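You operate a simulated robot arm through the tools that you are given. There is no shell and no other tool. Be economical: measure what you need, move in short steps, check, and stop when the job is done.

Carry out the task below with a simulated robot arm. There is one attempt and no reset: what you move stays moved.

Task
Vent seat 1 and shut the tester down.
Fine: vent first; regulator to 0 before the yellow gas valve is shut, so the line gauge falls to 0; main switch and vacuum pump off; shut the pump's door again.

It is judged by the outcome, as a careful person would: the job done as asked, and still so three seconds after it is handed in. It fails if anything else is knocked over, pushed out of place, dropped, spilled or broken.

Robot
A 7-joint arm with a two-finger parallel gripper on a trunk, on a base that drives. Base frame: it is fixed to the floor where the robot stands at the start and does not move with it; the origin is under the middle of the robot, x ahead of it, y to its left, z up. Units: mm, degrees, N and s.
With the tool pointing down near the work surface it reaches from about 340 to 780 mm from the robot's upright axis, wherever it stands. Its first joint turns from -166.0 to 166.0 degrees. Places, roughly: step knob [500, 100, 1100]; number one seat [300, 800, 1000]; gas regulator knob [700, -800, 1300]; yellow gas valve [700, -800, 1200]; main switch [500, 0, 1200]; door with notices [-100, 1200, 500]; vacuum pump switch [100, 1300, 500]; test cabinet [700, 500, 1100]; seat knob [400, 200, 1100]; gain knob [500, 0, 1100]; purge button [400, 200, 1200]; lamp test button [500, 100, 1200]; cylinder handwheel [1000, -900, 1900]; green roof valve [500, -300, 1900]; red roof valve [300, 0, 1800]; blue roof valve [200, 400, 1800]. Payload 3.91 kg.
The TCP is the grasp point between the finger pads, 30 mm short of the fingertips. In the tool frame z runs along the fingers and y along their closing line. The gripper opens to 110 mm. The fingers are 20 mm wide and 10 mm thick; the gripper's body (48 by 112 mm) begins 55 mm behind the TCP.
Orientation is told as [roll, pitch, yaw] about the base's x, y, z axes, in that order, counted from this pose: with the fingers straight down and closing along the base's y, the tool's x points along the base's -x, its y along +y and its z along -z.

Tools
- The arm moves only by the tool play_rows. Its argument "increments" is a list of rows, each a list of 7 numbers: the closure, from 0 (fully open) to 1 (shut), then the shift along the tool's x, y, z in cm, then the turn, a rotation vector about the tool's x, y, z in degrees. In form: [[claw, dx, dy, dz, wx, wy, wz], ...]. A call has 1 to 12 rows; each row shifts and turns the commanded pose from where the row before left it, along the tool's axes as they then stand. Each row takes 0.2 s and may step no farther than 50 mm and 8.6 degrees from the row before; otherwise, or with a gripper value out of range, the whole call is refused. Where a pose cannot be reached the arm comes as near as it can. A force on the tool above 90 N (or 10 N above the force at the start of the call, whichever is more), or a blocked arm, ends the call early, and 0.2 s more pass. The fingers move at their own pace (about 153 mm/s each) and stop on an object; they squeeze with about 28 N. The grip force told is the motor's: it shows also when the fingers shut on nothing. Time passes only in rows, and 0.2 s behind the last, so rows that do not move let the fingers close. The reply holds the time, the measured pose of the TCP, the force on the tool along the base axes, the opening and the grip force, in the units named above and with some noise.
- Cameras (640 x 400 px; columns grow to the right, rows downward): "scene" is now at [-5.2, 158.8, 1528.7]; the picture's right is [0.14, -0.99, 0.00], its down [-0.82, -0.11, -0.56] and it looks along [0.55, 0.08, -0.83] (base axes); focal length 214 px, centre (320, 200). "wrist" rides on the gripper at [77, 7, -114] in the tool frame; the picture's right is [-0.09, 1.00, 0.00], its down [-0.80, -0.07, -0.59] and it looks along [-0.59, -0.05, 0.80] (tool axes); focal length 270 px, centre (320, 200). There is no depth. A picture from a camera that has moved, and an enlarged one, comes with that camera's place and axes in the base frame and with its lens.
- get_image(camera): a new picture of that camera. It takes no simulated time.
- slide_trunk(by): slides the trunk up (or, below 0, down) by that many mm; the arm and the scene camera ride with it, the base frame stays. It gives what a move gives, with no picture.
- base_move(legs): drives the robot by 1 to 6 legs, each [ahead, turn to the left] in mm and degrees, along the robot's own axes; the way and the turn of a leg run together, so that a leg with both is an arc; at most 1500 mm and 180 degrees a leg. The arm and the cameras ride along, it lands a little off, and it stops where it bumps. It gives what a move gives.
- turn_head(pan, tilt): turns the head with the scene camera to pan (to the left, within 155 degrees either way) and tilt (down, from -29 to 69), counted from straight ahead of the robot. It gives what a move gives.
- enlarge(camera, box): a new picture of the part [left, top, right, bottom] of that camera's present view, enlarged. It takes no simulated time.
- hand_in(): hands the job in; it is judged then, once.

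Work in short steps. Places have to be worked out from the pictures, the camera data and where the tool is seen: move nearer, look again, correct. Check each grasp and each placing, and mend what went wrong. You have 120 turns and 78 pictures in all, those below and enlarged ones among them. Open the gripper and draw the arm clear of the work before you hand the job in, unless the task says otherwise.

The tools are called after "Emit:" as a command line: name --pt "numbers of a row" for each row, then --argument value for the rest, lists and objects as JSON in quotes. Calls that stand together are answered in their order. play_rows: Moves the arm, as the interface text tells. Its arguments: {"type":"object","properties":{"increments":{"type":"array"}},"required":["increments"]} The other tools are called the same way: slide_trunk (by) slides the trunk up or down; base_move (legs) drives the base; turn_head (pan, tilt) turns the head that bears the scene camera; get_image (camera) takes a picture; enlarge (camera, box) takes an enlarged picture of a part of a camera's view; hand_in () hands the job in.

At the start:

```text
clock: 0.0
eef_pos: [405.4, -387.0, 1000.0]
ee_rot: [0.1, 0.0, 0.0]
ft_force: [-1.0, -0.9, 0.3]
opening: 110.3
grasp_force: 0.0
trunk travel left (down, up): [-525.0, 85.0]
robot x, y, heading: [-1.5, 4.1, -0.3]
head pan, tilt: [7.9, 56.3]
```

scene: 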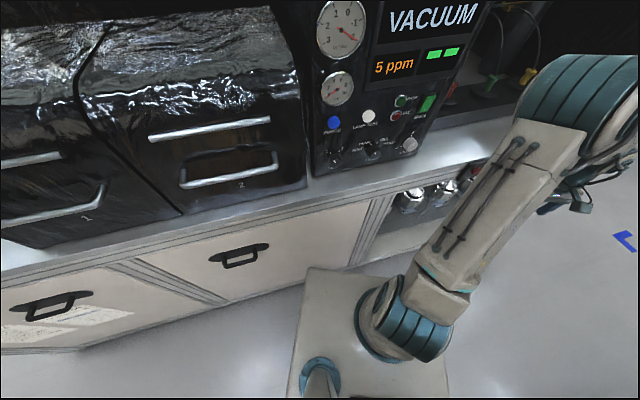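
wrist: 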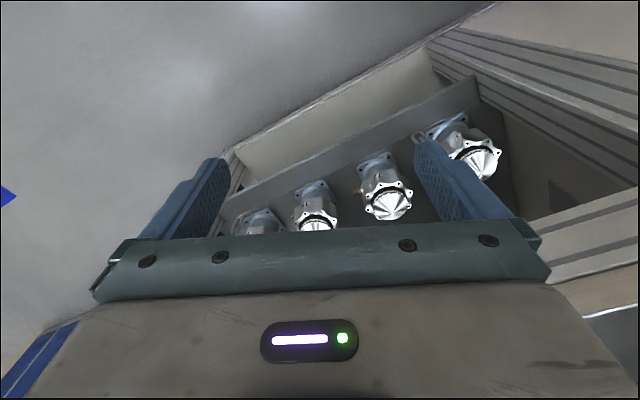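

The first view shows the tester panel ahead. I'll raise the head to see the panel straight on.

Emit:
turn_head --pan 0 --tilt 30

Emit:
get_image --camera "scene"

```text
clock: 0.9
eef_pos: [405.6, -386.7, 1001.0]
ee_rot: [-0.1, 0.0, -0.1]
ft_force: [0.1, 0.4, -0.4]
opening: 109.8
grasp_force: 0.1
trunk travel left (down, up): [-525.0, 85.0]
robot x, y, heading: [0.0, -0.3, 0.0]
head pan, tilt: [0.0, 30.0]
```

```text
75 pictures are left
camera scene: at [15.1, 149.1, 1566.2], right [0.0, -1.0, 0.0], down [-0.5, 0.0, -0.87], along [0.87, 0.0, -0.5], focal length 214 px, centre (320, 200)
```

scene: 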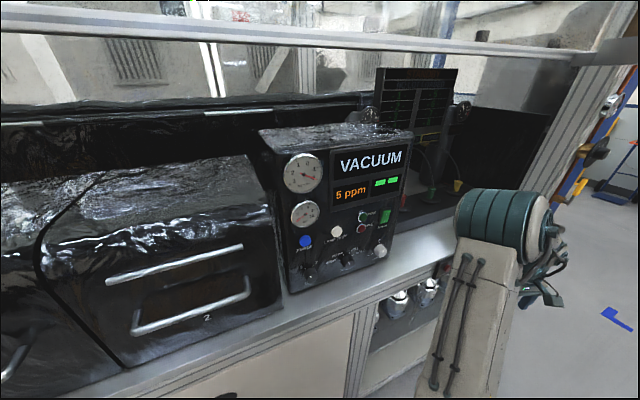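

The panel is in view; I'll enlarge it to read labels.

Emit:
enlarge --camera "scene" --box '[250, 110, 422, 300]'

Emit:
enlarge --camera "scene" --box '[360, 60, 560, 240]'

```text
2.11 times, centred on (336, 205) of scene
camera zoom: at [15.1, 149.1, 1566.2], right [0.0, -1.0, 0.0], down [-0.5, 0.0, -0.87], along [0.87, 0.0, -0.5], focal length 452 px, centre (286, 190)
```

zoom: 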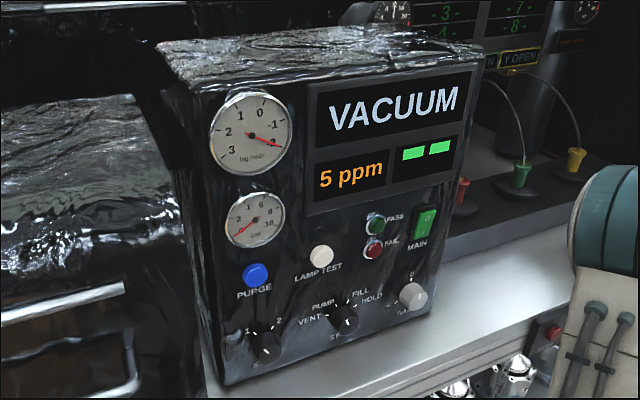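

```text
2.22 times, centred on (460, 150) of scene
camera zoom: at [15.1, 149.1, 1566.2], right [0.0, -1.0, 0.0], down [-0.5, 0.0, -0.87], along [0.87, 0.0, -0.5], focal length 477 px, centre (9, 311)
```

zoom: 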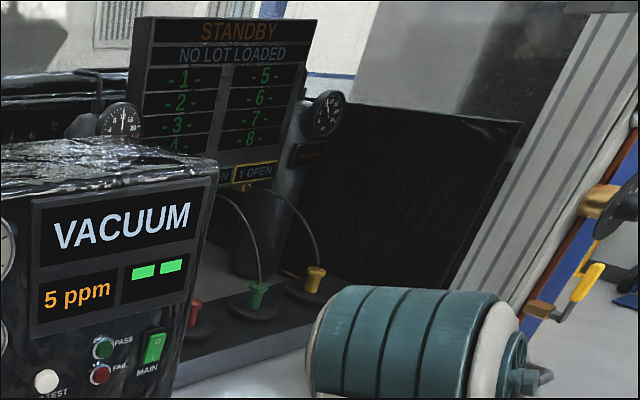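

I'll look at the regulator to the right, and the pump door to the left.

Emit:
turn_head --pan -50 --tilt 15

Emit:
get_image --camera "scene"

Emit:
turn_head --pan 85 --tilt 40

Emit:
get_image --camera "scene"

```text
clock: 2.1
eef_pos: [404.6, -385.2, 1000.1]
ee_rot: [0.0, -0.1, 0.0]
ft_force: [-0.4, -0.2, -0.1]
opening: 110.0
grasp_force: 0.0
trunk travel left (down, up): [-525.0, 85.0]
robot x, y, heading: [2.7, -3.0, -0.0]
head pan, tilt: [-50.0, 15.0]
```

```text
72 pictures are left
camera scene: at [-15.2, 77.6, 1590.5], right [-0.77, -0.64, 0.0], down [-0.17, 0.2, -0.97], along [0.62, -0.74, -0.26], focal length 214 px, centre (320, 200)
```

scene: 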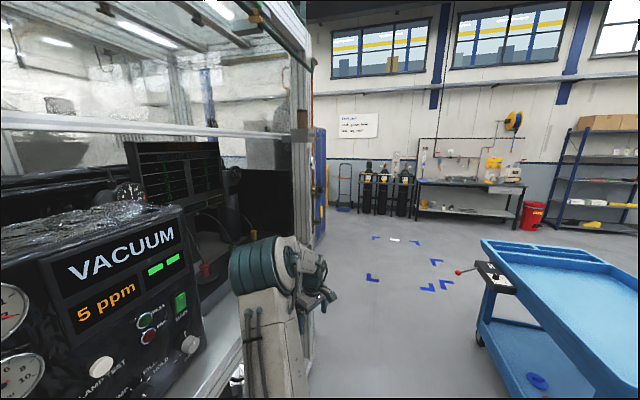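

```text
clock: 4.3
eef_pos: [403.7, -386.1, 1000.5]
ee_rot: [0.0, 0.0, 0.0]
ft_force: [0.2, 0.4, 0.2]
opening: 109.7
grasp_force: 0.0
trunk travel left (down, up): [-525.0, 85.0]
robot x, y, heading: [1.4, -1.9, 0.2]
head pan, tilt: [85.0, 40.0]
```

```text
71 pictures are left
camera scene: at [-67.9, 233.8, 1551.0], right [1.0, -0.09, 0.0], down [-0.06, -0.64, -0.77], along [0.07, 0.76, -0.64], focal length 214 px, centre (320, 200)
```

scene: 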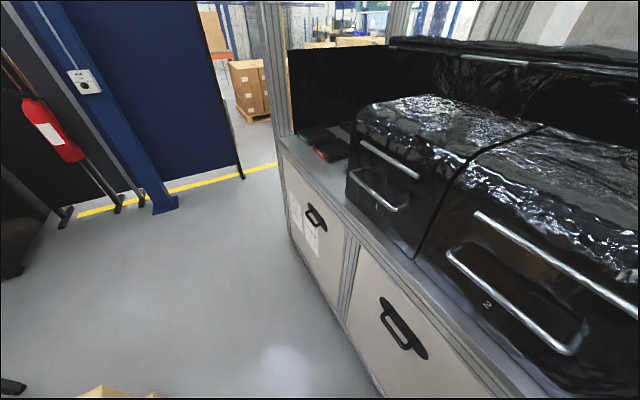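

Before driving, I'll check the space behind the robot.

Emit:
turn_head --pan -120 --tilt 40

Emit:
get_image --camera "scene"

Emit:
turn_head --pan 150 --tilt 40

Emit:
get_image --camera "scene"

```text
clock: 7.2
eef_pos: [404.9, -383.7, 1000.1]
ee_rot: [0.0, -0.1, 0.0]
ft_force: [0.1, -0.7, 0.3]
opening: 109.8
grasp_force: 0.0
trunk travel left (down, up): [-525.0, 85.0]
robot x, y, heading: [0.6, 0.8, 0.1]
head pan, tilt: [-120.0, 40.0]
```

```text
70 pictures are left
camera scene: at [-117.8, 75.4, 1550.9], right [-0.87, 0.5, 0.0], down [0.32, 0.56, -0.77], along [-0.38, -0.66, -0.64], focal length 214 px, centre (320, 200)
```

scene: 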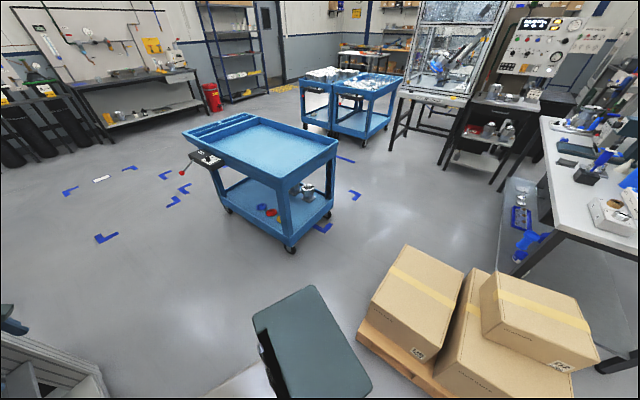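

```text
clock: 11.0
eef_pos: [404.8, -386.2, 999.3]
ee_rot: [0.0, 0.0, 0.0]
ft_force: [-0.7, -0.3, 0.6]
opening: 110.1
grasp_force: 0.0
trunk travel left (down, up): [-525.0, 85.0]
robot x, y, heading: [-2.2, 3.3, 0.2]
head pan, tilt: [150.0, 40.0]
```

```text
69 pictures are left
camera scene: at [-148.9, 191.6, 1551.0], right [0.5, 0.87, 0.0], down [0.56, -0.32, -0.77], along [-0.66, 0.38, -0.64], focal length 214 px, centre (320, 200)
```

scene: 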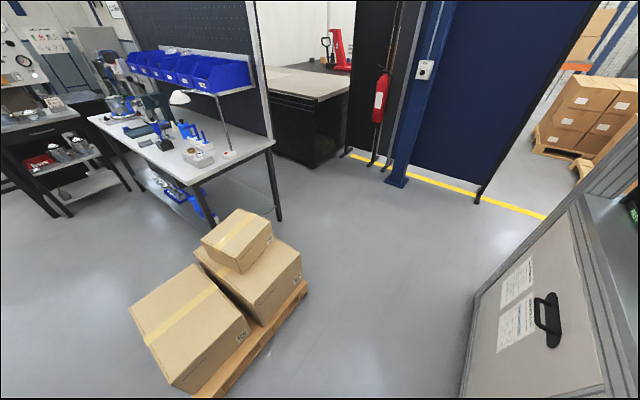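

Boxes are about 600 mm behind; the rest is clear. I'll level the tool (fingers pointing ahead) in place first, well in front of the bench.

Emit:
play_rows --pt "0 0 0 0 0 -8.2 0" --pt "0 0 0 0 0 -8.2 0" --pt "0 0 0 0 0 -8.2 0" --pt "0 0 0 0 0 -8.2 0" --pt "0 0 0 0 0 -8.2 0" --pt "0 0 0 0 0 -8.2 0" --pt "0 0 0 0 0 -8.2 0" --pt "0 0 0 0 0 -8.2 0" --pt "0 0 0 0 0 -8.2 0" --pt "0 0 0 0 0 -8.2 0" --pt "0 0 0 0 0 -8 0"

Emit:
turn_head --pan -10 --tilt 40

Emit:
get_image --camera "scene"

```text
clock: 13.4
eef_pos: [406.0, -387.4, 999.8]
ee_rot: [-168.6, -89.8, 168.5]
ft_force: [0.0, -0.2, -0.6]
opening: 110.0
grasp_force: 0.2
trunk travel left (down, up): [-525.0, 85.0]
robot x, y, heading: [-2.2, 1.4, -0.1]
head pan, tilt: [150.0, 40.0]
```

```text
clock: 15.8
eef_pos: [405.4, -386.8, 999.3]
ee_rot: [-8.6, -90.0, 8.7]
ft_force: [-0.1, 0.0, -1.0]
opening: 110.2
grasp_force: 0.1
trunk travel left (down, up): [-525.0, 85.0]
robot x, y, heading: [-2.2, 0.2, 0.2]
head pan, tilt: [-10.0, 40.0]
```

```text
68 pictures are left
camera scene: at [8.3, 134.3, 1551.0], right [-0.17, -0.98, 0.0], down [-0.63, 0.11, -0.77], along [0.75, -0.13, -0.64], focal length 214 px, centre (320, 200)
```

scene: 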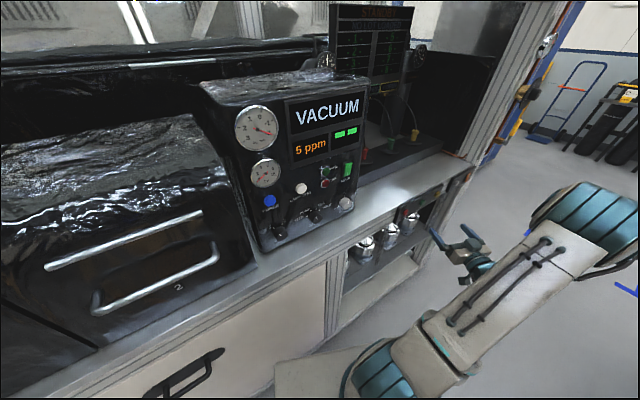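

Arm is level. I'll back the base 150 mm to make room, then yaw the tool ~23° left to square with the panel.

Emit:
base_move --legs '[[-150, 0]]'

Emit:
play_rows --pt "0.5 -1 0 0 -7.7 0 0" --pt "0.5 -1 0 0 -7.7 0 0" --pt "0.5 -1 0 0 -7.7 0 0"

```text
clock: 17.2
eef_pos: [256.3, -386.5, 1000.2]
ee_rot: [-172.5, -89.9, 172.5]
ft_force: [0.2, -0.1, 0.4]
opening: 110.0
grasp_force: 0.1
trunk travel left (down, up): [-525.0, 85.0]
robot x, y, heading: [-151.8, 2.4, 0.1]
head pan, tilt: [-10.0, 40.0]
```

```text
clock: 18.0
eef_pos: [257.1, -386.4, 1032.0]
ee_rot: [95.8, -90.1, -72.4]
ft_force: [-0.6, 0.5, -0.2]
opening: 54.7
grasp_force: 0.1
trunk travel left (down, up): [-525.0, 85.0]
robot x, y, heading: [-147.8, -3.9, 0.0]
head pan, tilt: [-10.0, 40.0]
```

Now bring the TCP to about 150 mm in front of the panel's knobs.

Emit:
play_rows --pt "0.5 -1.53 3.9 2.05 0 0 0" --pt "0.5 -1.53 3.9 2.05 0 0 0" --pt "0.5 -1.53 3.9 2.05 0 0 0" --pt "0.5 -1.53 3.9 2.05 0 0 0" --pt "0.5 -1.53 3.9 2.05 0 0 0" --pt "0.5 -1.53 3.9 2.05 0 0 0" --pt "0.5 -1.53 3.9 2.05 0 0 0" --pt "0.5 -1.53 3.9 2.05 0 0 0" --pt "0.5 -1.53 3.9 2.05 0 0 0"

Emit:
turn_head --pan 10 --tilt 35

Emit:
get_image --camera "scene"

Emit:
get_image --camera "wrist"

```text
clock: 20.0
eef_pos: [335.7, -31.0, 1184.4]
ee_rot: [-137.5, -89.9, 160.8]
ft_force: [0.1, 0.0, 0.4]
opening: 55.0
grasp_force: 0.1
out of reach, approached as far as the arm can: row 6, 7, 8, 9
trunk travel left (down, up): [-525.0, 85.0]
robot x, y, heading: [-150.6, -1.2, 0.1]
head pan, tilt: [-10.0, 40.0]
```

```text
clock: 20.9
eef_pos: [337.4, -32.5, 1183.5]
ee_rot: [-63.8, -90.1, 87.1]
ft_force: [0.0, 0.4, -0.5]
opening: 55.1
grasp_force: 0.0
trunk travel left (down, up): [-525.0, 85.0]
robot x, y, heading: [-149.4, 4.3, 0.1]
head pan, tilt: [10.0, 35.0]
```

```text
67 pictures are left
camera scene: at [-138.6, 164.3, 1558.5], right [0.17, -0.98, 0.0], down [-0.56, -0.1, -0.82], along [0.81, 0.14, -0.57], focal length 214 px, centre (320, 200)
```

scene: 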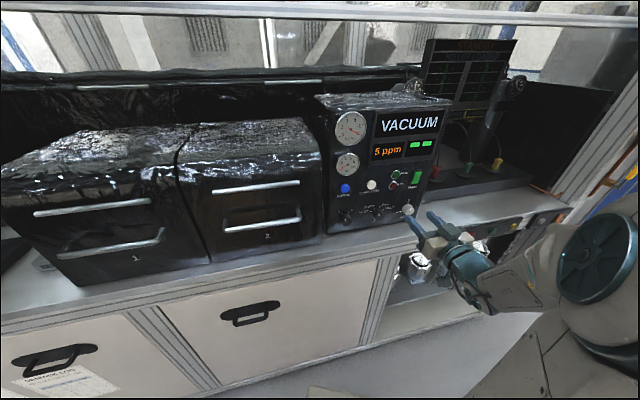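

```text
66 pictures are left
camera wrist: at [227.0, -71.3, 1106.5], right [-0.39, 0.92, 0.09], down [-0.52, -0.3, 0.8], along [0.76, 0.27, 0.59], focal length 270 px, centre (320, 200)
```

wrist: 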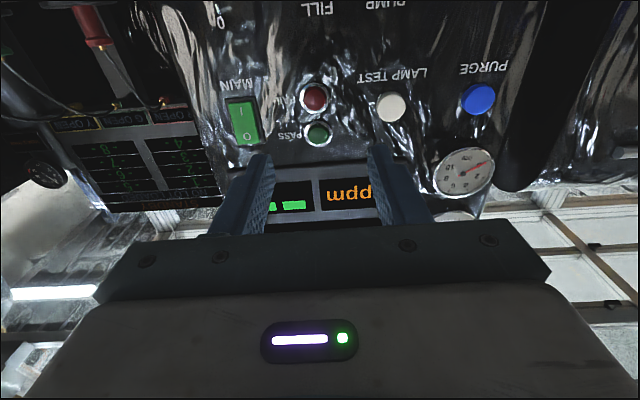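

The reach got limited at this yaw; I'll retreat 100 mm, turn the base 23° left to face the panel, and re-square the tool.

Emit:
play_rows --pt "0.5 0 0 -5 0 0 0" --pt "0.5 0 0 -5 0 0 0"

Emit:
base_move --legs '[[0, 23]]'

Emit:
play_rows --pt "0.5 0 0 0 7.7 0 0" --pt "0.5 0 0 0 7.7 0 0" --pt "0.5 0 0 0 7.7 0 0"

Emit:
get_image --camera "wrist"

```text
clock: 21.4
eef_pos: [277.9, -97.9, 1204.1]
ee_rot: [-15.9, -89.8, 39.1]
ft_force: [0.3, 0.1, -0.1]
opening: 54.8
grasp_force: 0.1
out of reach, approached as far as the arm can: row 1, 2
trunk travel left (down, up): [-525.0, 85.0]
robot x, y, heading: [-146.6, -1.5, 0.4]
head pan, tilt: [10.0, 35.0]
```

```text
clock: 23.1
eef_pos: [283.4, 78.1, 1205.6]
ee_rot: [-22.1, -89.9, 68.2]
ft_force: [-0.4, 0.3, 0.6]
opening: 54.8
grasp_force: 0.0
trunk travel left (down, up): [-525.0, 85.0]
robot x, y, heading: [-151.2, -1.4, 23.0]
head pan, tilt: [10.0, 35.0]
```

```text
clock: 23.9
eef_pos: [328.1, 64.9, 1234.5]
ee_rot: [-6.3, -89.9, 29.3]
ft_force: [0.3, 0.0, 0.4]
opening: 55.1
grasp_force: 0.1
out of reach, approached as far as the arm can: row 1, 2, 3
trunk travel left (down, up): [-525.0, 85.0]
robot x, y, heading: [-146.2, 1.7, 22.8]
head pan, tilt: [10.0, 35.0]
```

```text
65 pictures are left
camera wrist: at [218.6, 26.0, 1156.3], right [-0.39, 0.92, 0.09], down [-0.52, -0.3, 0.8], along [0.76, 0.27, 0.59], focal length 270 px, centre (320, 200)
```

wrist: 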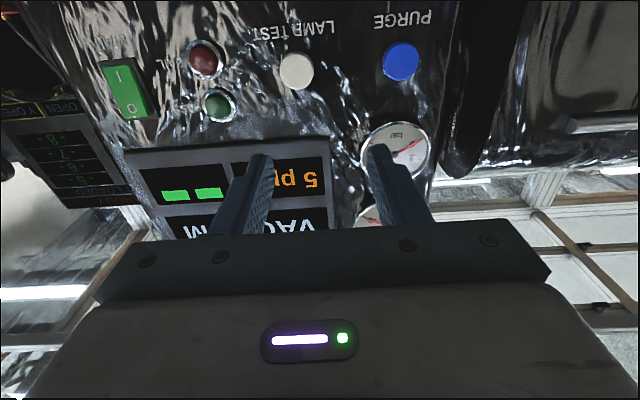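

By triangulation the panel is vertical, turned ~26°, step knob ≈ (483,68,1088), seat knob ≈ (432,174,1090), main ≈ (546,−43,1207). Now read the knob pointers.

Emit:
get_image --camera "scene"

```text
64 pictures are left
camera scene: at [-203.8, 155.7, 1558.4], right [0.54, -0.84, 0.0], down [-0.48, -0.31, -0.82], along [0.69, 0.45, -0.57], focal length 214 px, centre (320, 200)
```

scene: 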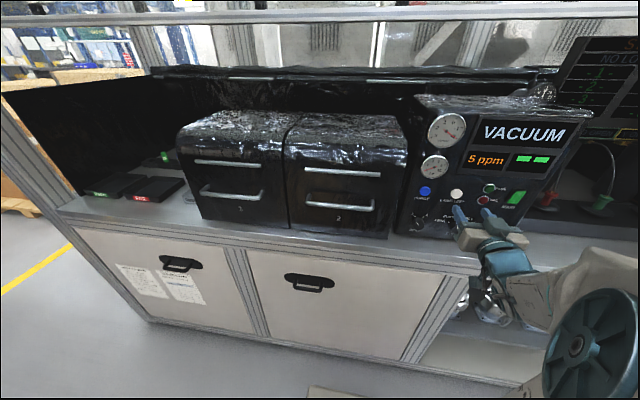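

I'll step forward and lower slightly to see whether the arm follows the command again.

Emit:
play_rows --pt "0.3 0 0 3 -3 0 0" --pt "0.3 0 0 3 0 0 0"

Emit:
enlarge --camera "scene" --box '[380, 90, 580, 250]'

```text
clock: 24.4
eef_pos: [384.6, 88.3, 1232.2]
ee_rot: [-19.5, -89.8, 45.5]
ft_force: [-0.2, -0.4, -0.2]
opening: 76.9
grasp_force: 0.1
trunk travel left (down, up): [-525.0, 85.0]
robot x, y, heading: [-150.9, -1.3, 23.0]
head pan, tilt: [10.0, 35.0]
```

```text
2.50 times, centred on (480, 170) of scene
camera zoom: at [-203.0, 155.5, 1558.5], right [0.54, -0.84, 0.0], down [-0.48, -0.31, -0.82], along [0.69, 0.45, -0.57], focal length 536 px, centre (-80, 275)
```

zoom: 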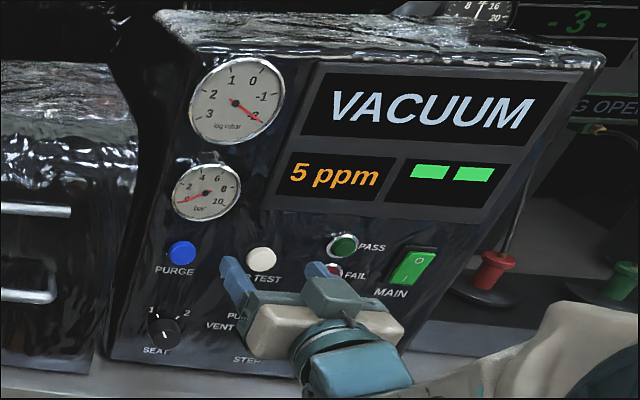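

Arm follows now. I'll line up in front of the step knob, 80 mm off, and look with the wrist camera.

Emit:
play_rows --pt "0.3 4.4 -2 0 0 0 0" --pt "0.3 4.4 -2 0 0 0 0" --pt "0.3 4.4 -2 0 0 0 0"

Emit:
get_image --camera "wrist"

```text
clock: 25.2
eef_pos: [410.0, 36.4, 1100.5]
ee_rot: [-49.9, -89.8, 76.0]
ft_force: [0.3, -0.5, 0.2]
opening: 77.0
grasp_force: 0.0
trunk travel left (down, up): [-525.0, 85.0]
robot x, y, heading: [-150.0, 1.6, 22.8]
head pan, tilt: [10.0, 35.0]
```

```text
62 pictures are left
camera wrist: at [302.6, -8.2, 1022.4], right [-0.44, 0.89, 0.09], down [-0.5, -0.32, 0.8], along [0.75, 0.31, 0.59], focal length 270 px, centre (320, 200)
```

wrist: 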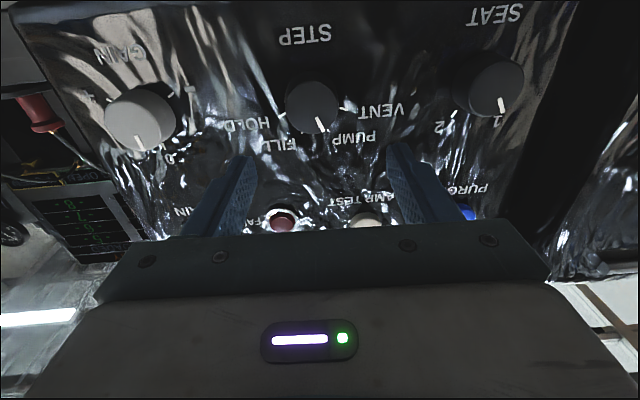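

Seat pointer is on 1. Step pointer looks to be at PUMP; I'll enlarge to see detents.

Emit:
enlarge --camera "wrist" --box '[210, 10, 430, 170]'

```text
2.50 times, centred on (320, 90) of wrist
camera zoom: at [302.6, -8.2, 1022.4], right [-0.44, 0.89, 0.09], down [-0.5, -0.32, 0.8], along [0.75, 0.31, 0.59], focal length 676 px, centre (320, 475)
```

zoom: 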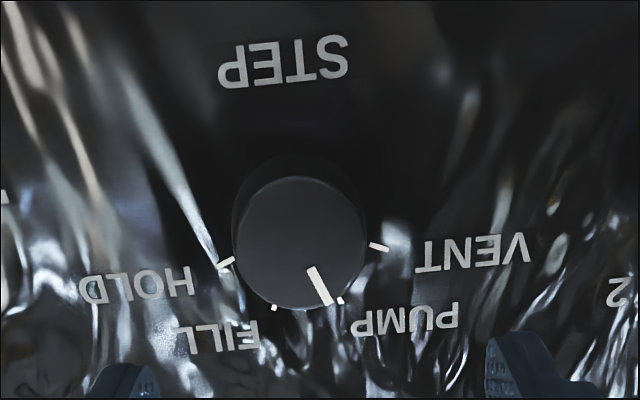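

Step knob is at PUMP, VENT is one notch counter-clockwise (~40–45°). Knob centre works out near (484,69,1080); I align and advance around it.

Emit:
play_rows --pt "0.3 2.0 -0.3 1 0 0 0" --pt "0.3 0 0 2.5 0 0 0" --pt "0.3 0 0 2 0 0 0"

Emit:
get_image --camera "wrist"

```text
clock: 26.1
eef_pos: [460.0, 58.2, 1082.7]
ee_rot: [-44.8, -89.8, 70.8]
ft_force: [-0.4, -0.6, -0.5]
opening: 77.1
grasp_force: 0.1
trunk travel left (down, up): [-525.0, 85.0]
robot x, y, heading: [-151.3, -0.7, 23.0]
head pan, tilt: [10.0, 35.0]
```

```text
60 pictures are left
camera wrist: at [352.6, 13.8, 1004.6], right [-0.44, 0.89, 0.09], down [-0.5, -0.32, 0.8], along [0.75, 0.31, 0.59], focal length 270 px, centre (320, 200)
```

wrist: 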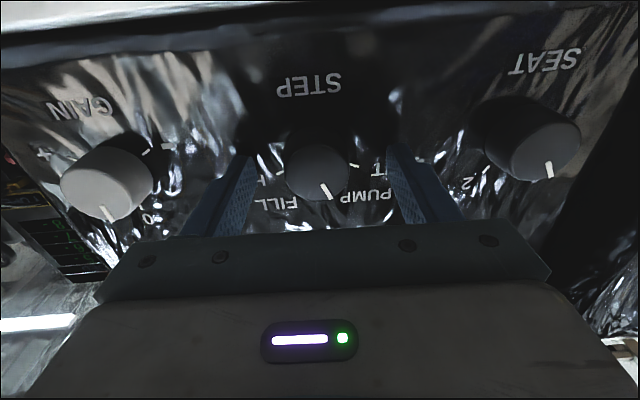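

Well aligned. Advance a little and close on the knob.

Emit:
play_rows --pt "0.3 -0.2 0 0.7 0 0 0" --pt "1 0 0 0 0 0 0" --pt "1 0 0 0 0 0 0"

```text
clock: 26.9
eef_pos: [462.8, 57.2, 1084.9]
ee_rot: [25.9, -89.9, -0.1]
ft_force: [-29.5, -21.3, -6.1]
opening: 37.3
grasp_force: 45.0
trunk travel left (down, up): [-525.0, 85.0]
robot x, y, heading: [-154.2, -1.1, 22.9]
head pan, tilt: [10.0, 35.0]
```

Gripped (37 mm) with some push against the panel; I ease back a touch and turn −42° about the tool axis.

Emit:
play_rows --pt "1 0 0 -0.3 0 0 0" --pt "1 0 0 0 0 0 -7" --pt "1 0 0 0 0 0 -7" --pt "1 0 0 0 0 0 -7" --pt "1 0 0 0 0 0 -7" --pt "1 0 0 0 0 0 -7" --pt "1 0 0 0 0 0 -7"

Emit:
enlarge --camera "wrist" --box '[210, 90, 430, 240]'

Emit:
enlarge --camera "scene" --box '[380, 90, 580, 250]'

```text
clock: 28.4
eef_pos: [460.5, 60.4, 1083.4]
ee_rot: [-89.8, -48.0, 116.1]
ft_force: [-26.1, -0.5, -15.8]
opening: 37.6
grasp_force: 44.8
trunk travel left (down, up): [-525.0, 85.0]
robot x, y, heading: [-149.5, -1.8, 22.9]
head pan, tilt: [10.0, 35.0]
```

```text
2.67 times, centred on (320, 165) of wrist
camera zoom: at [377.5, -33.0, 1021.4], right [-0.35, 0.71, -0.6], down [-0.75, 0.17, 0.64], along [0.56, 0.68, 0.47], focal length 721 px, centre (320, 293)
```

zoom: 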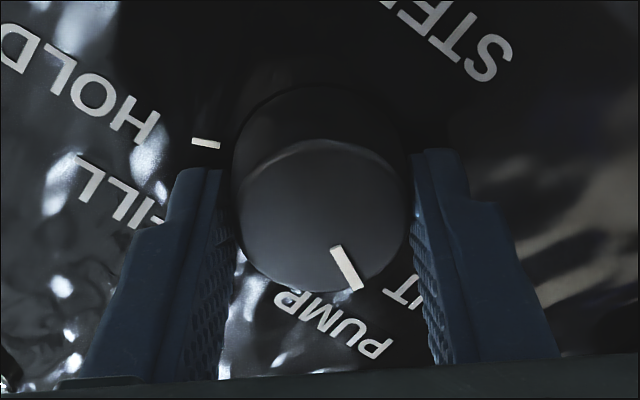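

```text
2.50 times, centred on (480, 170) of scene
camera zoom: at [-206.5, 155.4, 1558.3], right [0.54, -0.84, 0.0], down [-0.48, -0.31, -0.82], along [0.69, 0.45, -0.57], focal length 536 px, centre (-80, 275)
```

zoom: 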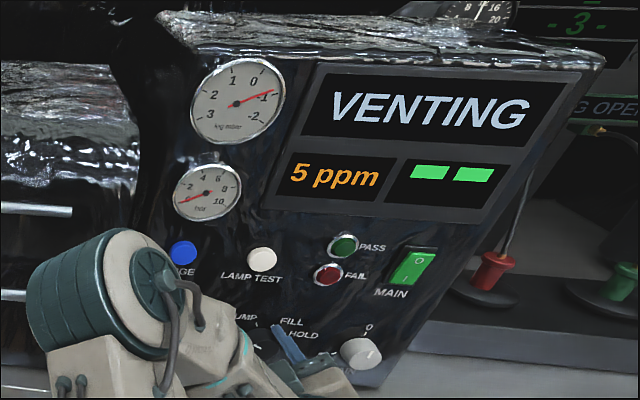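

VENTING is shown. Release, retreat and untwist.

Emit:
play_rows --pt "0.4 0 0 0 0 0 0" --pt "0.4 0 0 0 0 0 0" --pt "0.4 0 0 -4 0 0 0" --pt "0.4 0 0 -4 0 0 0" --pt "0.4 0 0 0 0 0 7" --pt "0.4 0 0 0 0 0 7" --pt "0.4 0 0 0 0 0 7" --pt "0.4 0 0 0 0 0 7" --pt "0.4 0 0 0 0 0 7" --pt "0.4 0 0 0 0 0 7"

Emit:
get_image --camera "wrist"

Emit:
enlarge --camera "scene" --box '[380, 90, 580, 250]'

```text
clock: 30.6
eef_pos: [390.4, 22.3, 1083.5]
ee_rot: [48.7, -89.9, -22.7]
ft_force: [0.0, -0.4, -0.5]
opening: 66.0
grasp_force: 0.0
trunk travel left (down, up): [-525.0, 85.0]
robot x, y, heading: [-149.2, -0.1, 22.8]
head pan, tilt: [10.0, 35.0]
```

```text
57 pictures are left
camera wrist: at [283.5, -21.6, 1006.0], right [-0.44, 0.89, 0.09], down [-0.5, -0.33, 0.8], along [0.75, 0.31, 0.59], focal length 270 px, centre (320, 200)
```

wrist: 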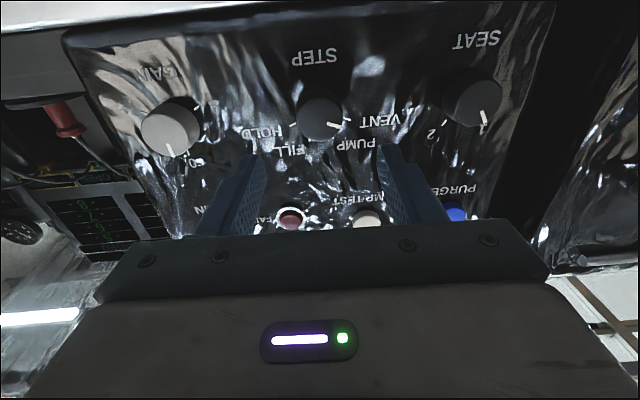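

```text
2.50 times, centred on (480, 170) of scene
camera zoom: at [-203.8, 155.3, 1558.5], right [0.54, -0.84, 0.0], down [-0.48, -0.31, -0.82], along [0.69, 0.45, -0.57], focal length 536 px, centre (-80, 275)
```

zoom: 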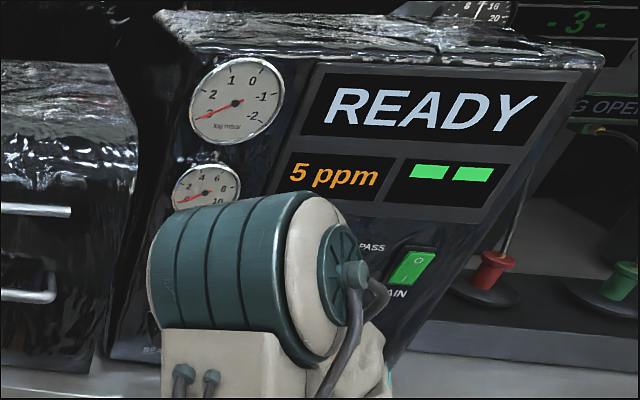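

READY, gauge at atmospheric: vented. Now the main switch: O (upper half) at about (547,−45,1217); I go in front of it with the fingers closed.

Emit:
play_rows --pt "1 -2.73 -2.58 0 0 0 0" --pt "1 -2.73 -2.58 0 0 0 0" --pt "1 -2.73 -2.58 0 0 0 0" --pt "1 -2.73 -2.58 0 0 0 0" --pt "1 -2.73 -2.58 0 0 0 0" --pt "1 0 0 2.5 0 0 0" --pt "1 0 0 2.5 0 0 0"

Emit:
get_image --camera "wrist"

Emit:
enlarge --camera "scene" --box '[380, 90, 580, 250]'

```text
clock: 32.2
eef_pos: [492.8, -70.5, 1220.7]
ee_rot: [-26.6, -89.9, 52.6]
ft_force: [0.6, -0.4, -0.4]
opening: 0.0
grasp_force: 27.7
trunk travel left (down, up): [-525.0, 85.0]
robot x, y, heading: [-150.8, 0.3, 22.7]
head pan, tilt: [10.0, 35.0]
```

```text
55 pictures are left
camera wrist: at [385.4, -115.2, 1143.5], right [-0.44, 0.89, 0.09], down [-0.5, -0.32, 0.8], along [0.75, 0.31, 0.59], focal length 270 px, centre (320, 200)
```

wrist: 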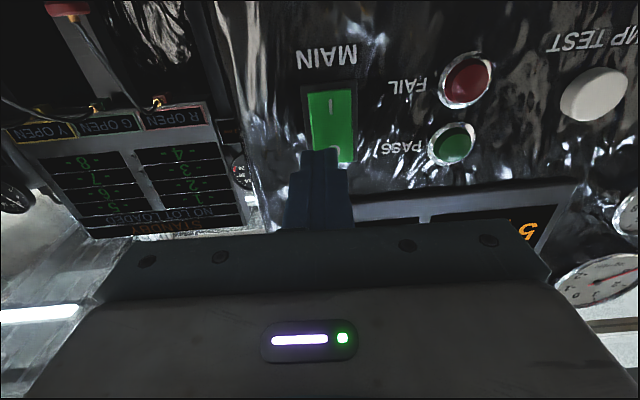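

```text
2.50 times, centred on (480, 170) of scene
camera zoom: at [-203.3, 155.6, 1558.5], right [0.54, -0.84, 0.0], down [-0.48, -0.31, -0.82], along [0.69, 0.45, -0.57], focal length 536 px, centre (-80, 275)
```

zoom: 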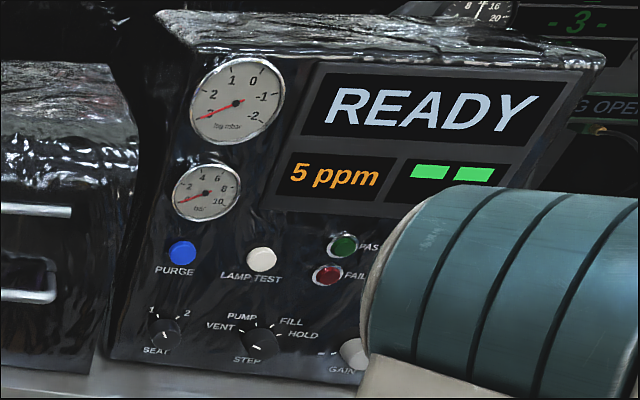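

Aligned on the O half. Shift 5 mm left and press until force builds.

Emit:
play_rows --pt "1 0 0.5 2 0 0 0" --pt "1 0 0 0.7 0 0 0" --pt "1 0 0 0.5 0 0 0" --pt "1 0 0 0.4 0 0 0" --pt "1 0 0 0.4 0 0 0"

Emit:
get_image --camera "wrist"

```text
clock: 33.5
eef_pos: [507.0, -59.6, 1223.6]
ee_rot: [87.0, -89.7, -61.5]
ft_force: [-76.6, -25.1, -30.7]
opening: 0.0
grasp_force: 28.0
trunk travel left (down, up): [-525.0, 85.0]
robot x, y, heading: [-149.5, 0.9, 22.4]
head pan, tilt: [10.0, 35.0]
```

```text
53 pictures are left
camera wrist: at [398.7, -103.2, 1146.5], right [-0.43, 0.9, 0.09], down [-0.5, -0.32, 0.8], along [0.75, 0.3, 0.59], focal length 270 px, centre (320, 200)
```

wrist: 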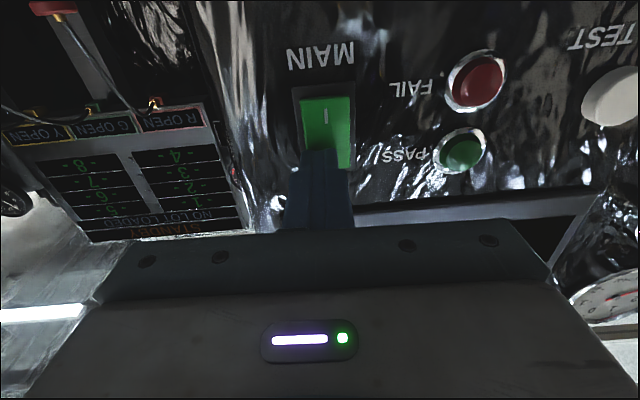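

The rocker has tipped and the display strip looks dark. Retreat and check.

Emit:
play_rows --pt "1 0 0 -4 0 0 0" --pt "1 0 0 -4 0 0 0" --pt "1 0 -4 0 0 0 0" --pt "1 0 -5 0 0 0 0"

Emit:
enlarge --camera "scene" --box '[380, 90, 580, 250]'

```text
clock: 34.5
eef_pos: [494.2, -164.0, 1218.4]
ee_rot: [42.4, -90.0, -16.2]
ft_force: [1.0, 0.6, 0.0]
opening: 0.3
grasp_force: 27.9
trunk travel left (down, up): [-525.0, 85.0]
robot x, y, heading: [-149.7, -3.2, 23.3]
head pan, tilt: [10.0, 35.0]
```

```text
2.50 times, centred on (480, 170) of scene
camera zoom: at [-202.8, 154.1, 1558.7], right [0.54, -0.84, 0.0], down [-0.48, -0.31, -0.82], along [0.69, 0.45, -0.57], focal length 536 px, centre (-80, 275)
```

zoom: 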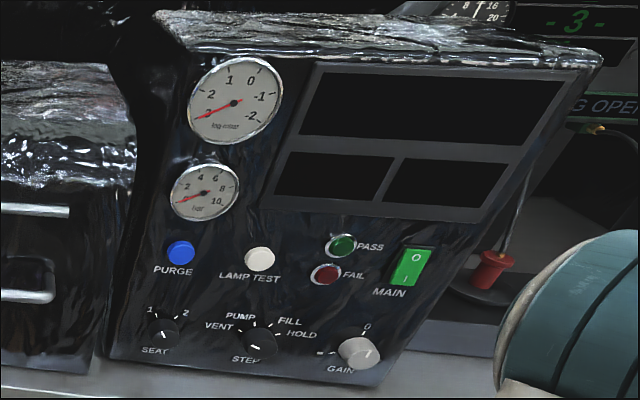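

Main is off. Now look toward the regulator and yellow valve.

Emit:
turn_head --pan -70 --tilt 18

Emit:
enlarge --camera "scene" --box '[200, 60, 440, 280]'

```text
clock: 36.0
eef_pos: [492.2, -162.6, 1219.2]
ee_rot: [-34.0, -89.9, 60.0]
ft_force: [-0.8, 0.0, 0.7]
opening: 0.0
grasp_force: 28.0
trunk travel left (down, up): [-525.0, 85.0]
robot x, y, heading: [-150.0, 3.5, 23.0]
head pan, tilt: [-70.0, 18.0]
```

```text
1.82 times, centred on (320, 170) of scene
camera zoom: at [-213.9, 39.2, 1585.6], right [-0.73, -0.68, 0.0], down [-0.21, 0.23, -0.95], along [0.65, -0.7, -0.31], focal length 390 px, centre (320, 254)
```

zoom: 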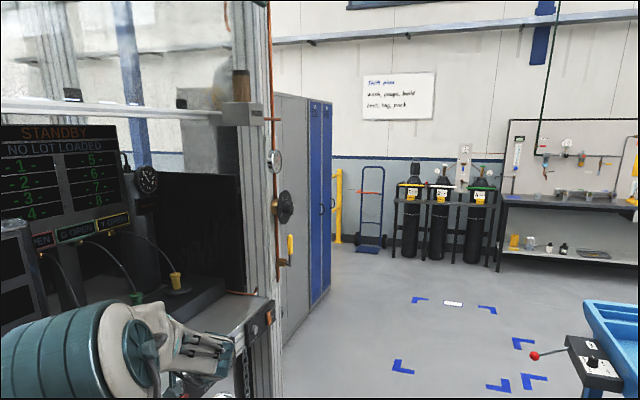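

The gauge, black regulator knob and yellow lever are on the enclosure's right-hand end. I'll drive parallel to the bench to the right, staying clear of the cart.

Emit:
base_move --legs '[[0, -78], [700, 0]]'

Emit:
turn_head --pan 20 --tilt 20

Emit:
get_image --camera "scene"

```text
clock: 43.2
eef_pos: [194.1, -1245.3, 1218.2]
ee_rot: [-25.8, -89.9, -27.7]
ft_force: [0.2, 0.2, -0.1]
opening: 0.0
grasp_force: 28.0
trunk travel left (down, up): [-525.0, 85.0]
robot x, y, heading: [237.4, -578.7, -56.6]
head pan, tilt: [-70.0, 18.0]
```

```text
clock: 44.9
eef_pos: [191.9, -1244.6, 1218.7]
ee_rot: [-29.6, -89.9, -23.8]
ft_force: [0.8, -0.6, -0.4]
opening: 0.0
grasp_force: 27.9
trunk travel left (down, up): [-525.0, 85.0]
robot x, y, heading: [236.7, -584.2, -56.8]
head pan, tilt: [20.0, 20.0]
```

```text
50 pictures are left
camera scene: at [395.0, -492.4, 1582.4], right [-0.6, -0.8, 0.0], down [-0.27, 0.2, -0.94], along [0.75, -0.56, -0.34], focal length 214 px, centre (320, 200)
```

scene: 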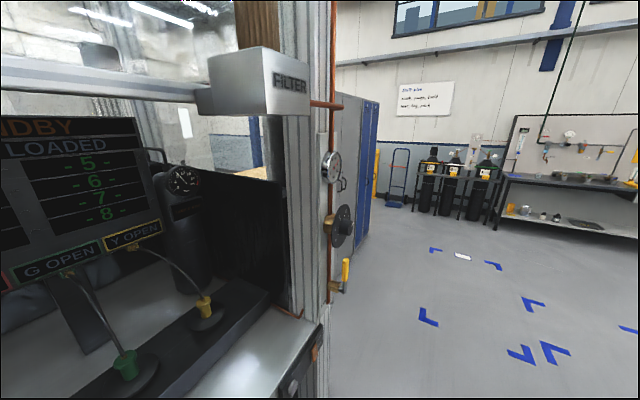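

Knob triangulates to about (767,−842,1327), lever near (737,−833,1200). Enlarge for detail.

Emit:
enlarge --camera "scene" --box '[290, 130, 400, 310]'

```text
2.22 times, centred on (345, 220) of scene
camera zoom: at [395.0, -492.4, 1582.4], right [-0.6, -0.8, 0.0], down [-0.27, 0.2, -0.94], along [0.75, -0.56, -0.34], focal length 477 px, centre (264, 156)
```

zoom: 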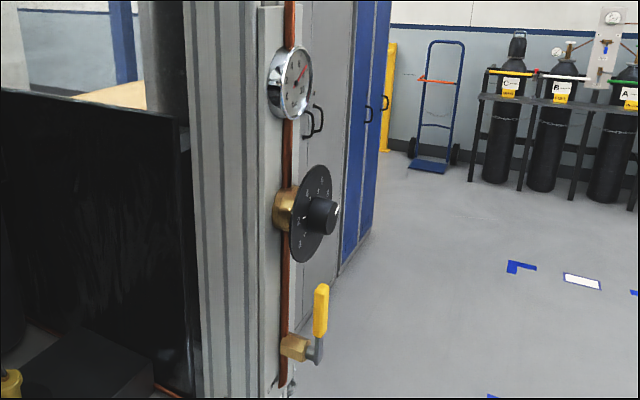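

Both controls face outward along (.44,−.90). I'll drive to a staging spot right of the bench end and turn to face it partly.

Emit:
base_move --legs '[[0, -5.3], [985, 0], [0, 122]]'

Emit:
play_rows --pt "0.3 0 4.5 0 0 0 0" --pt "0.3 0 4.5 0 0 0 0" --pt "0.3 0 4.5 0 0 0 0" --pt "0.3 0 4.5 0 0 0 0" --pt "0.3 0 4.5 0 0 0 0" --pt "0.3 0 4.5 0 0 0 0" --pt "0.3 0 4.5 0 0 0 0" --pt "0.3 0 4.5 0 0 0 0"

```text
clock: 55.6
eef_pos: [1313.9, -1193.7, 1218.6]
ee_rot: [-29.9, -89.9, 94.1]
ft_force: [0.6, 0.3, -0.4]
opening: 0.0
grasp_force: 27.8
trunk travel left (down, up): [-525.0, 85.0]
robot x, y, heading: [703.0, -1461.3, 61.1]
head pan, tilt: [20.0, 20.0]
```

```text
clock: 57.4
eef_pos: [990.0, -1035.1, 1219.4]
ee_rot: [-66.4, -89.9, 130.2]
ft_force: [-0.3, 0.4, -0.4]
opening: 77.0
grasp_force: 0.1
trunk travel left (down, up): [-525.0, 85.0]
robot x, y, heading: [708.5, -1461.6, 61.1]
head pan, tilt: [20.0, 20.0]
```

Now move to the final standing spot facing the gas panel.

Emit:
base_move --legs '[[0, -61], [363, 0], [0, 116]]'

Emit:
turn_head --pan 0 --tilt 25

Emit:
get_image --camera "scene"

Emit:
get_image --camera "wrist"

```text
clock: 66.0
eef_pos: [1206.2, -946.3, 1223.7]
ee_rot: [-60.2, -77.0, 148.2]
ft_force: [24.2, -54.1, -12.6]
opening: 27.8
grasp_force: 0.0
trunk travel left (down, up): [-525.0, 85.0]
robot x, y, heading: [1094.8, -1382.3, 60.9]
head pan, tilt: [20.0, 20.0]
stopped in leg 3: the force on the tool passed its limit (the readings are from after the stop); the commanded pose is now the measured one
```

```text
clock: 66.8
eef_pos: [1248.4, -861.4, 1206.8]
ee_rot: [31.3, -86.1, 48.7]
ft_force: [111.0, 14.5, -52.3]
opening: 77.0
grasp_force: 0.0
trunk travel left (down, up): [-525.0, 85.0]
robot x, y, heading: [1090.3, -1406.0, 67.6]
head pan, tilt: [0.0, 25.0]
```

```text
48 pictures are left
camera scene: at [1044.0, -1246.3, 1585.5], right [0.92, -0.38, -0.03], down [-0.21, -0.44, -0.87], along [0.32, 0.81, -0.49], focal length 214 px, centre (320, 200)
```

scene: 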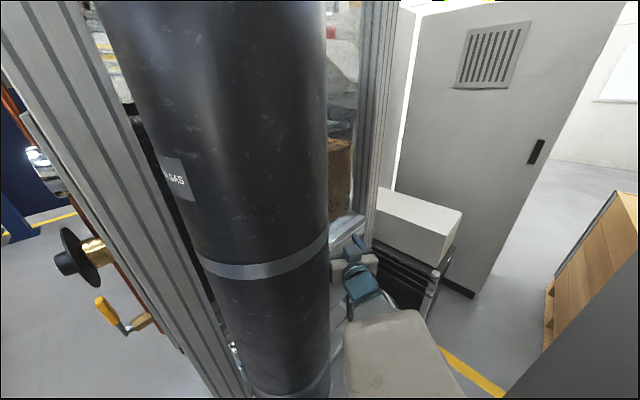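

```text
47 pictures are left
camera wrist: at [1217.6, -977.1, 1136.9], right [-0.98, 0.18, 0.12], down [0.0, -0.56, 0.83], along [0.22, 0.81, 0.54], focal length 270 px, centre (320, 200)
```

wrist: 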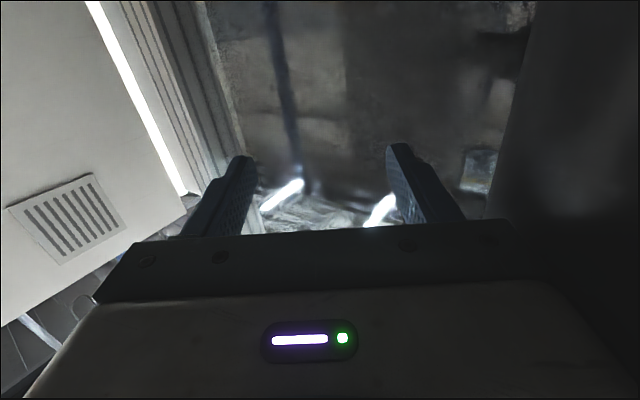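

The arm met a tall gas cylinder standing at the bench end (strapped). I'll back out by turning right and look.

Emit:
base_move --legs '[[0, -15]]'

Emit:
get_image --camera "scene"

```text
clock: 67.6
eef_pos: [1216.0, -952.8, 1227.7]
ee_rot: [69.1, -79.7, 8.3]
ft_force: [40.8, -52.9, 0.9]
opening: 52.7
grasp_force: 0.1
trunk travel left (down, up): [-525.0, 85.0]
robot x, y, heading: [1086.8, -1410.8, 67.2]
head pan, tilt: [0.0, 25.0]
stopped in leg 1: the robot was blocked; the commanded pose is now the measured one
```

```text
46 pictures are left
camera scene: at [993.1, -1368.2, 1581.3], right [0.92, -0.39, -0.03], down [-0.19, -0.37, -0.91], along [0.34, 0.84, -0.42], focal length 214 px, centre (320, 200)
```

scene: 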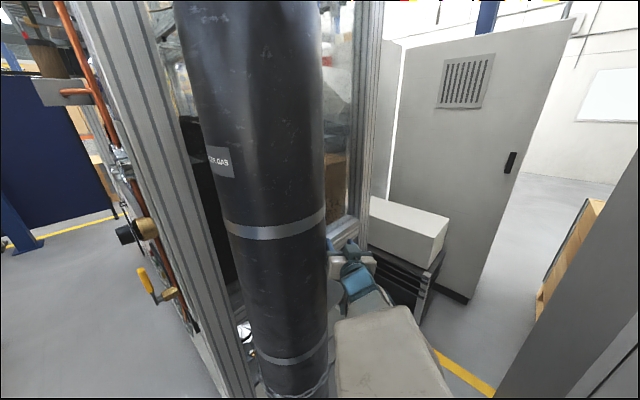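

The gripper is jammed beside the cylinder; I'll draw it straight back along its own axis.

Emit:
play_rows --pt "0.5 0 0 -2 0 0 0" --pt "0.5 0 0 -3 0 0 0" --pt "0.5 0 0 -3 0 0 0"

Emit:
get_image --camera "scene"

```text
clock: 68.1
eef_pos: [1217.2, -940.1, 1214.4]
ee_rot: [20.6, -81.5, 59.8]
ft_force: [43.2, -63.3, 4.8]
opening: 47.0
grasp_force: 0.1
out of reach, approached as far as the arm can: row 1, 2
trunk travel left (down, up): [-525.0, 85.0]
robot x, y, heading: [1086.8, -1412.6, 67.1]
head pan, tilt: [0.0, 25.0]
stopped in row 2: the arm was blocked; the commanded pose is now the measured one
```

```text
45 pictures are left
camera scene: at [1069.0, -1389.1, 1590.5], right [0.92, -0.39, -0.08], down [-0.23, -0.36, -0.9], along [0.32, 0.85, -0.42], focal length 214 px, centre (320, 200)
```

scene: 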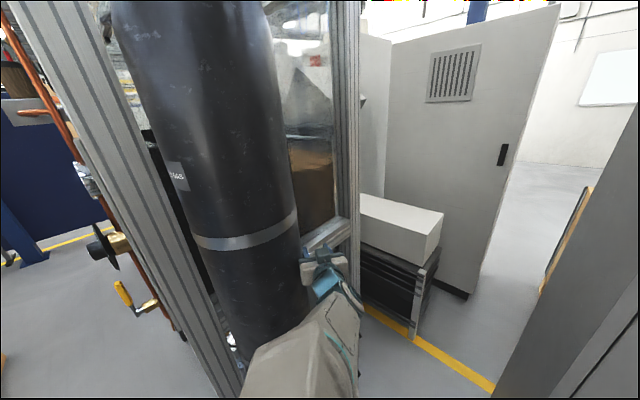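

The arm can't retract further, so back the base straight away.

Emit:
base_move --legs '[[-120, 0]]'

Emit:
get_image --camera "scene"

```text
clock: 68.9
eef_pos: [1309.3, -881.4, 1199.0]
ee_rot: [-27.1, -76.9, 89.8]
ft_force: [4.0, -0.9, 2.2]
opening: 54.9
grasp_force: 0.0
trunk travel left (down, up): [-525.0, 85.0]
robot x, y, heading: [1120.3, -1367.9, 49.0]
head pan, tilt: [0.0, 25.0]
stopped in leg 1: the robot was blocked; the commanded pose is now the measured one
```

```text
44 pictures are left
camera scene: at [1158.0, -1378.6, 1595.2], right [0.74, -0.66, -0.12], down [-0.36, -0.25, -0.9], along [0.56, 0.71, -0.42], focal length 214 px, centre (320, 200)
```

scene: 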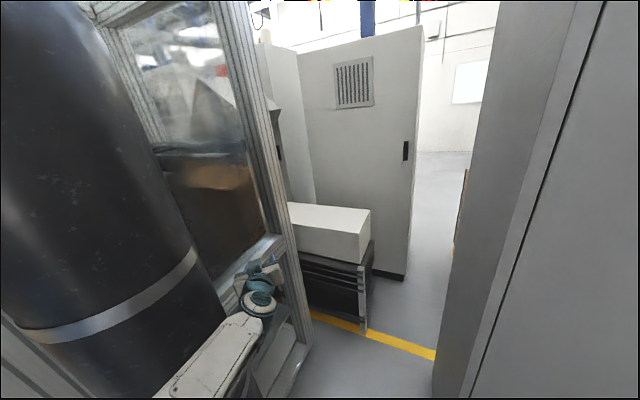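

The arm is free now (4 N); the base seems wedged toward the lockers. Backing (away from lockers) again.

Emit:
base_move --legs '[[-100, 0]]'

Emit:
turn_head --pan -110 --tilt 50

Emit:
get_image --camera "scene"

```text
clock: 69.6
eef_pos: [1480.6, -827.0, 1087.0]
ee_rot: [-31.8, -68.3, 71.8]
ft_force: [3.6, -2.0, 1.0]
opening: 55.2
grasp_force: 0.1
trunk travel left (down, up): [-525.0, 85.0]
robot x, y, heading: [1198.8, -1315.3, 24.2]
head pan, tilt: [0.0, 25.0]
stopped in leg 1: the robot was blocked; the commanded pose is now the measured one
```

```text
clock: 71.5
eef_pos: [1564.2, -767.8, 1069.7]
ee_rot: [-37.9, -65.1, 70.4]
ft_force: [-0.3, -0.6, -0.9]
opening: 55.0
grasp_force: 0.1
trunk travel left (down, up): [-525.0, 85.0]
robot x, y, heading: [1240.7, -1300.1, 15.1]
head pan, tilt: [-110.0, 50.0]
```

```text
43 pictures are left
camera scene: at [1168.4, -1363.8, 1547.9], right [-1.0, 0.08, 0.04], down [0.05, 0.81, -0.59], along [-0.08, -0.58, -0.81], focal length 214 px, centre (320, 200)
```

scene: 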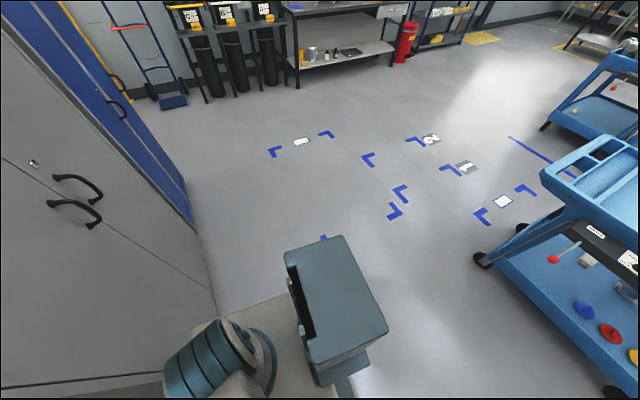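

The robot has slid toward the lockers with the arm in the passage behind. I need to see ahead before extracting.

Emit:
turn_head --pan 25 --tilt 40

Emit:
get_image --camera "scene"

```text
clock: 73.7
eef_pos: [1562.7, -765.2, 1072.0]
ee_rot: [-36.7, -65.5, 69.6]
ft_force: [0.1, -0.2, 1.1]
opening: 55.0
grasp_force: 0.1
trunk travel left (down, up): [-525.0, 85.0]
robot x, y, heading: [1238.9, -1301.1, 15.1]
head pan, tilt: [25.0, 40.0]
```

```text
42 pictures are left
camera scene: at [1241.7, -1231.1, 1569.3], right [0.64, -0.76, -0.07], down [-0.52, -0.36, -0.78], along [0.56, 0.54, -0.63], focal length 214 px, centre (320, 200)
```

scene: 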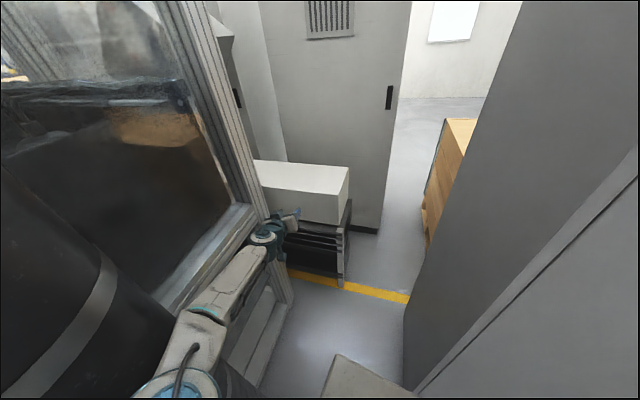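

Robot is stable. Locker corner is near (1672,−1317). I'll swing the arm to the right, away from the cylinder, into the passage middle, before backing out.

Emit:
play_rows --pt "0.5 1.1 -4.1 0.1 0 0 0" --pt "0.5 1.1 -4.1 0.1 0 0 0" --pt "0.5 1.1 -4.1 0.1 0 0 0" --pt "0.5 1.1 -4.1 0.1 0 0 0"

Emit:
base_move --legs '[[-100, 0]]'

Emit:
get_image --camera "scene"

```text
clock: 74.0
eef_pos: [1568.0, -751.4, 1029.8]
ee_rot: [-39.7, -61.9, 69.6]
ft_force: [-1.8, 5.8, -7.9]
opening: 55.1
grasp_force: 0.0
trunk travel left (down, up): [-525.0, 85.0]
robot x, y, heading: [1263.2, -1301.6, 9.6]
head pan, tilt: [25.0, 40.0]
stopped in row 1: the arm was blocked; the commanded pose is now the measured one
```

```text
clock: 74.7
eef_pos: [1568.2, -744.8, 868.1]
ee_rot: [-44.0, -46.3, 66.9]
ft_force: [-1.1, 0.5, -0.9]
opening: 55.0
grasp_force: 0.1
trunk travel left (down, up): [-525.0, 85.0]
robot x, y, heading: [1232.7, -1304.3, 16.2]
head pan, tilt: [25.0, 40.0]
stopped in leg 1: the robot was blocked; the commanded pose is now the measured one
```

```text
41 pictures are left
camera scene: at [1232.9, -1260.0, 1570.2], right [0.66, -0.75, -0.09], down [-0.51, -0.36, -0.78], along [0.56, 0.56, -0.61], focal length 214 px, centre (320, 200)
```

scene: 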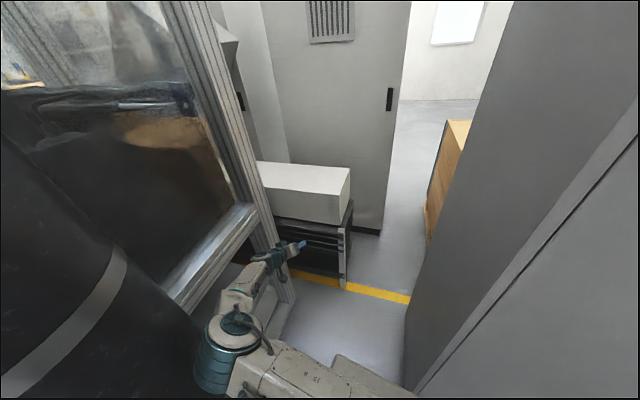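

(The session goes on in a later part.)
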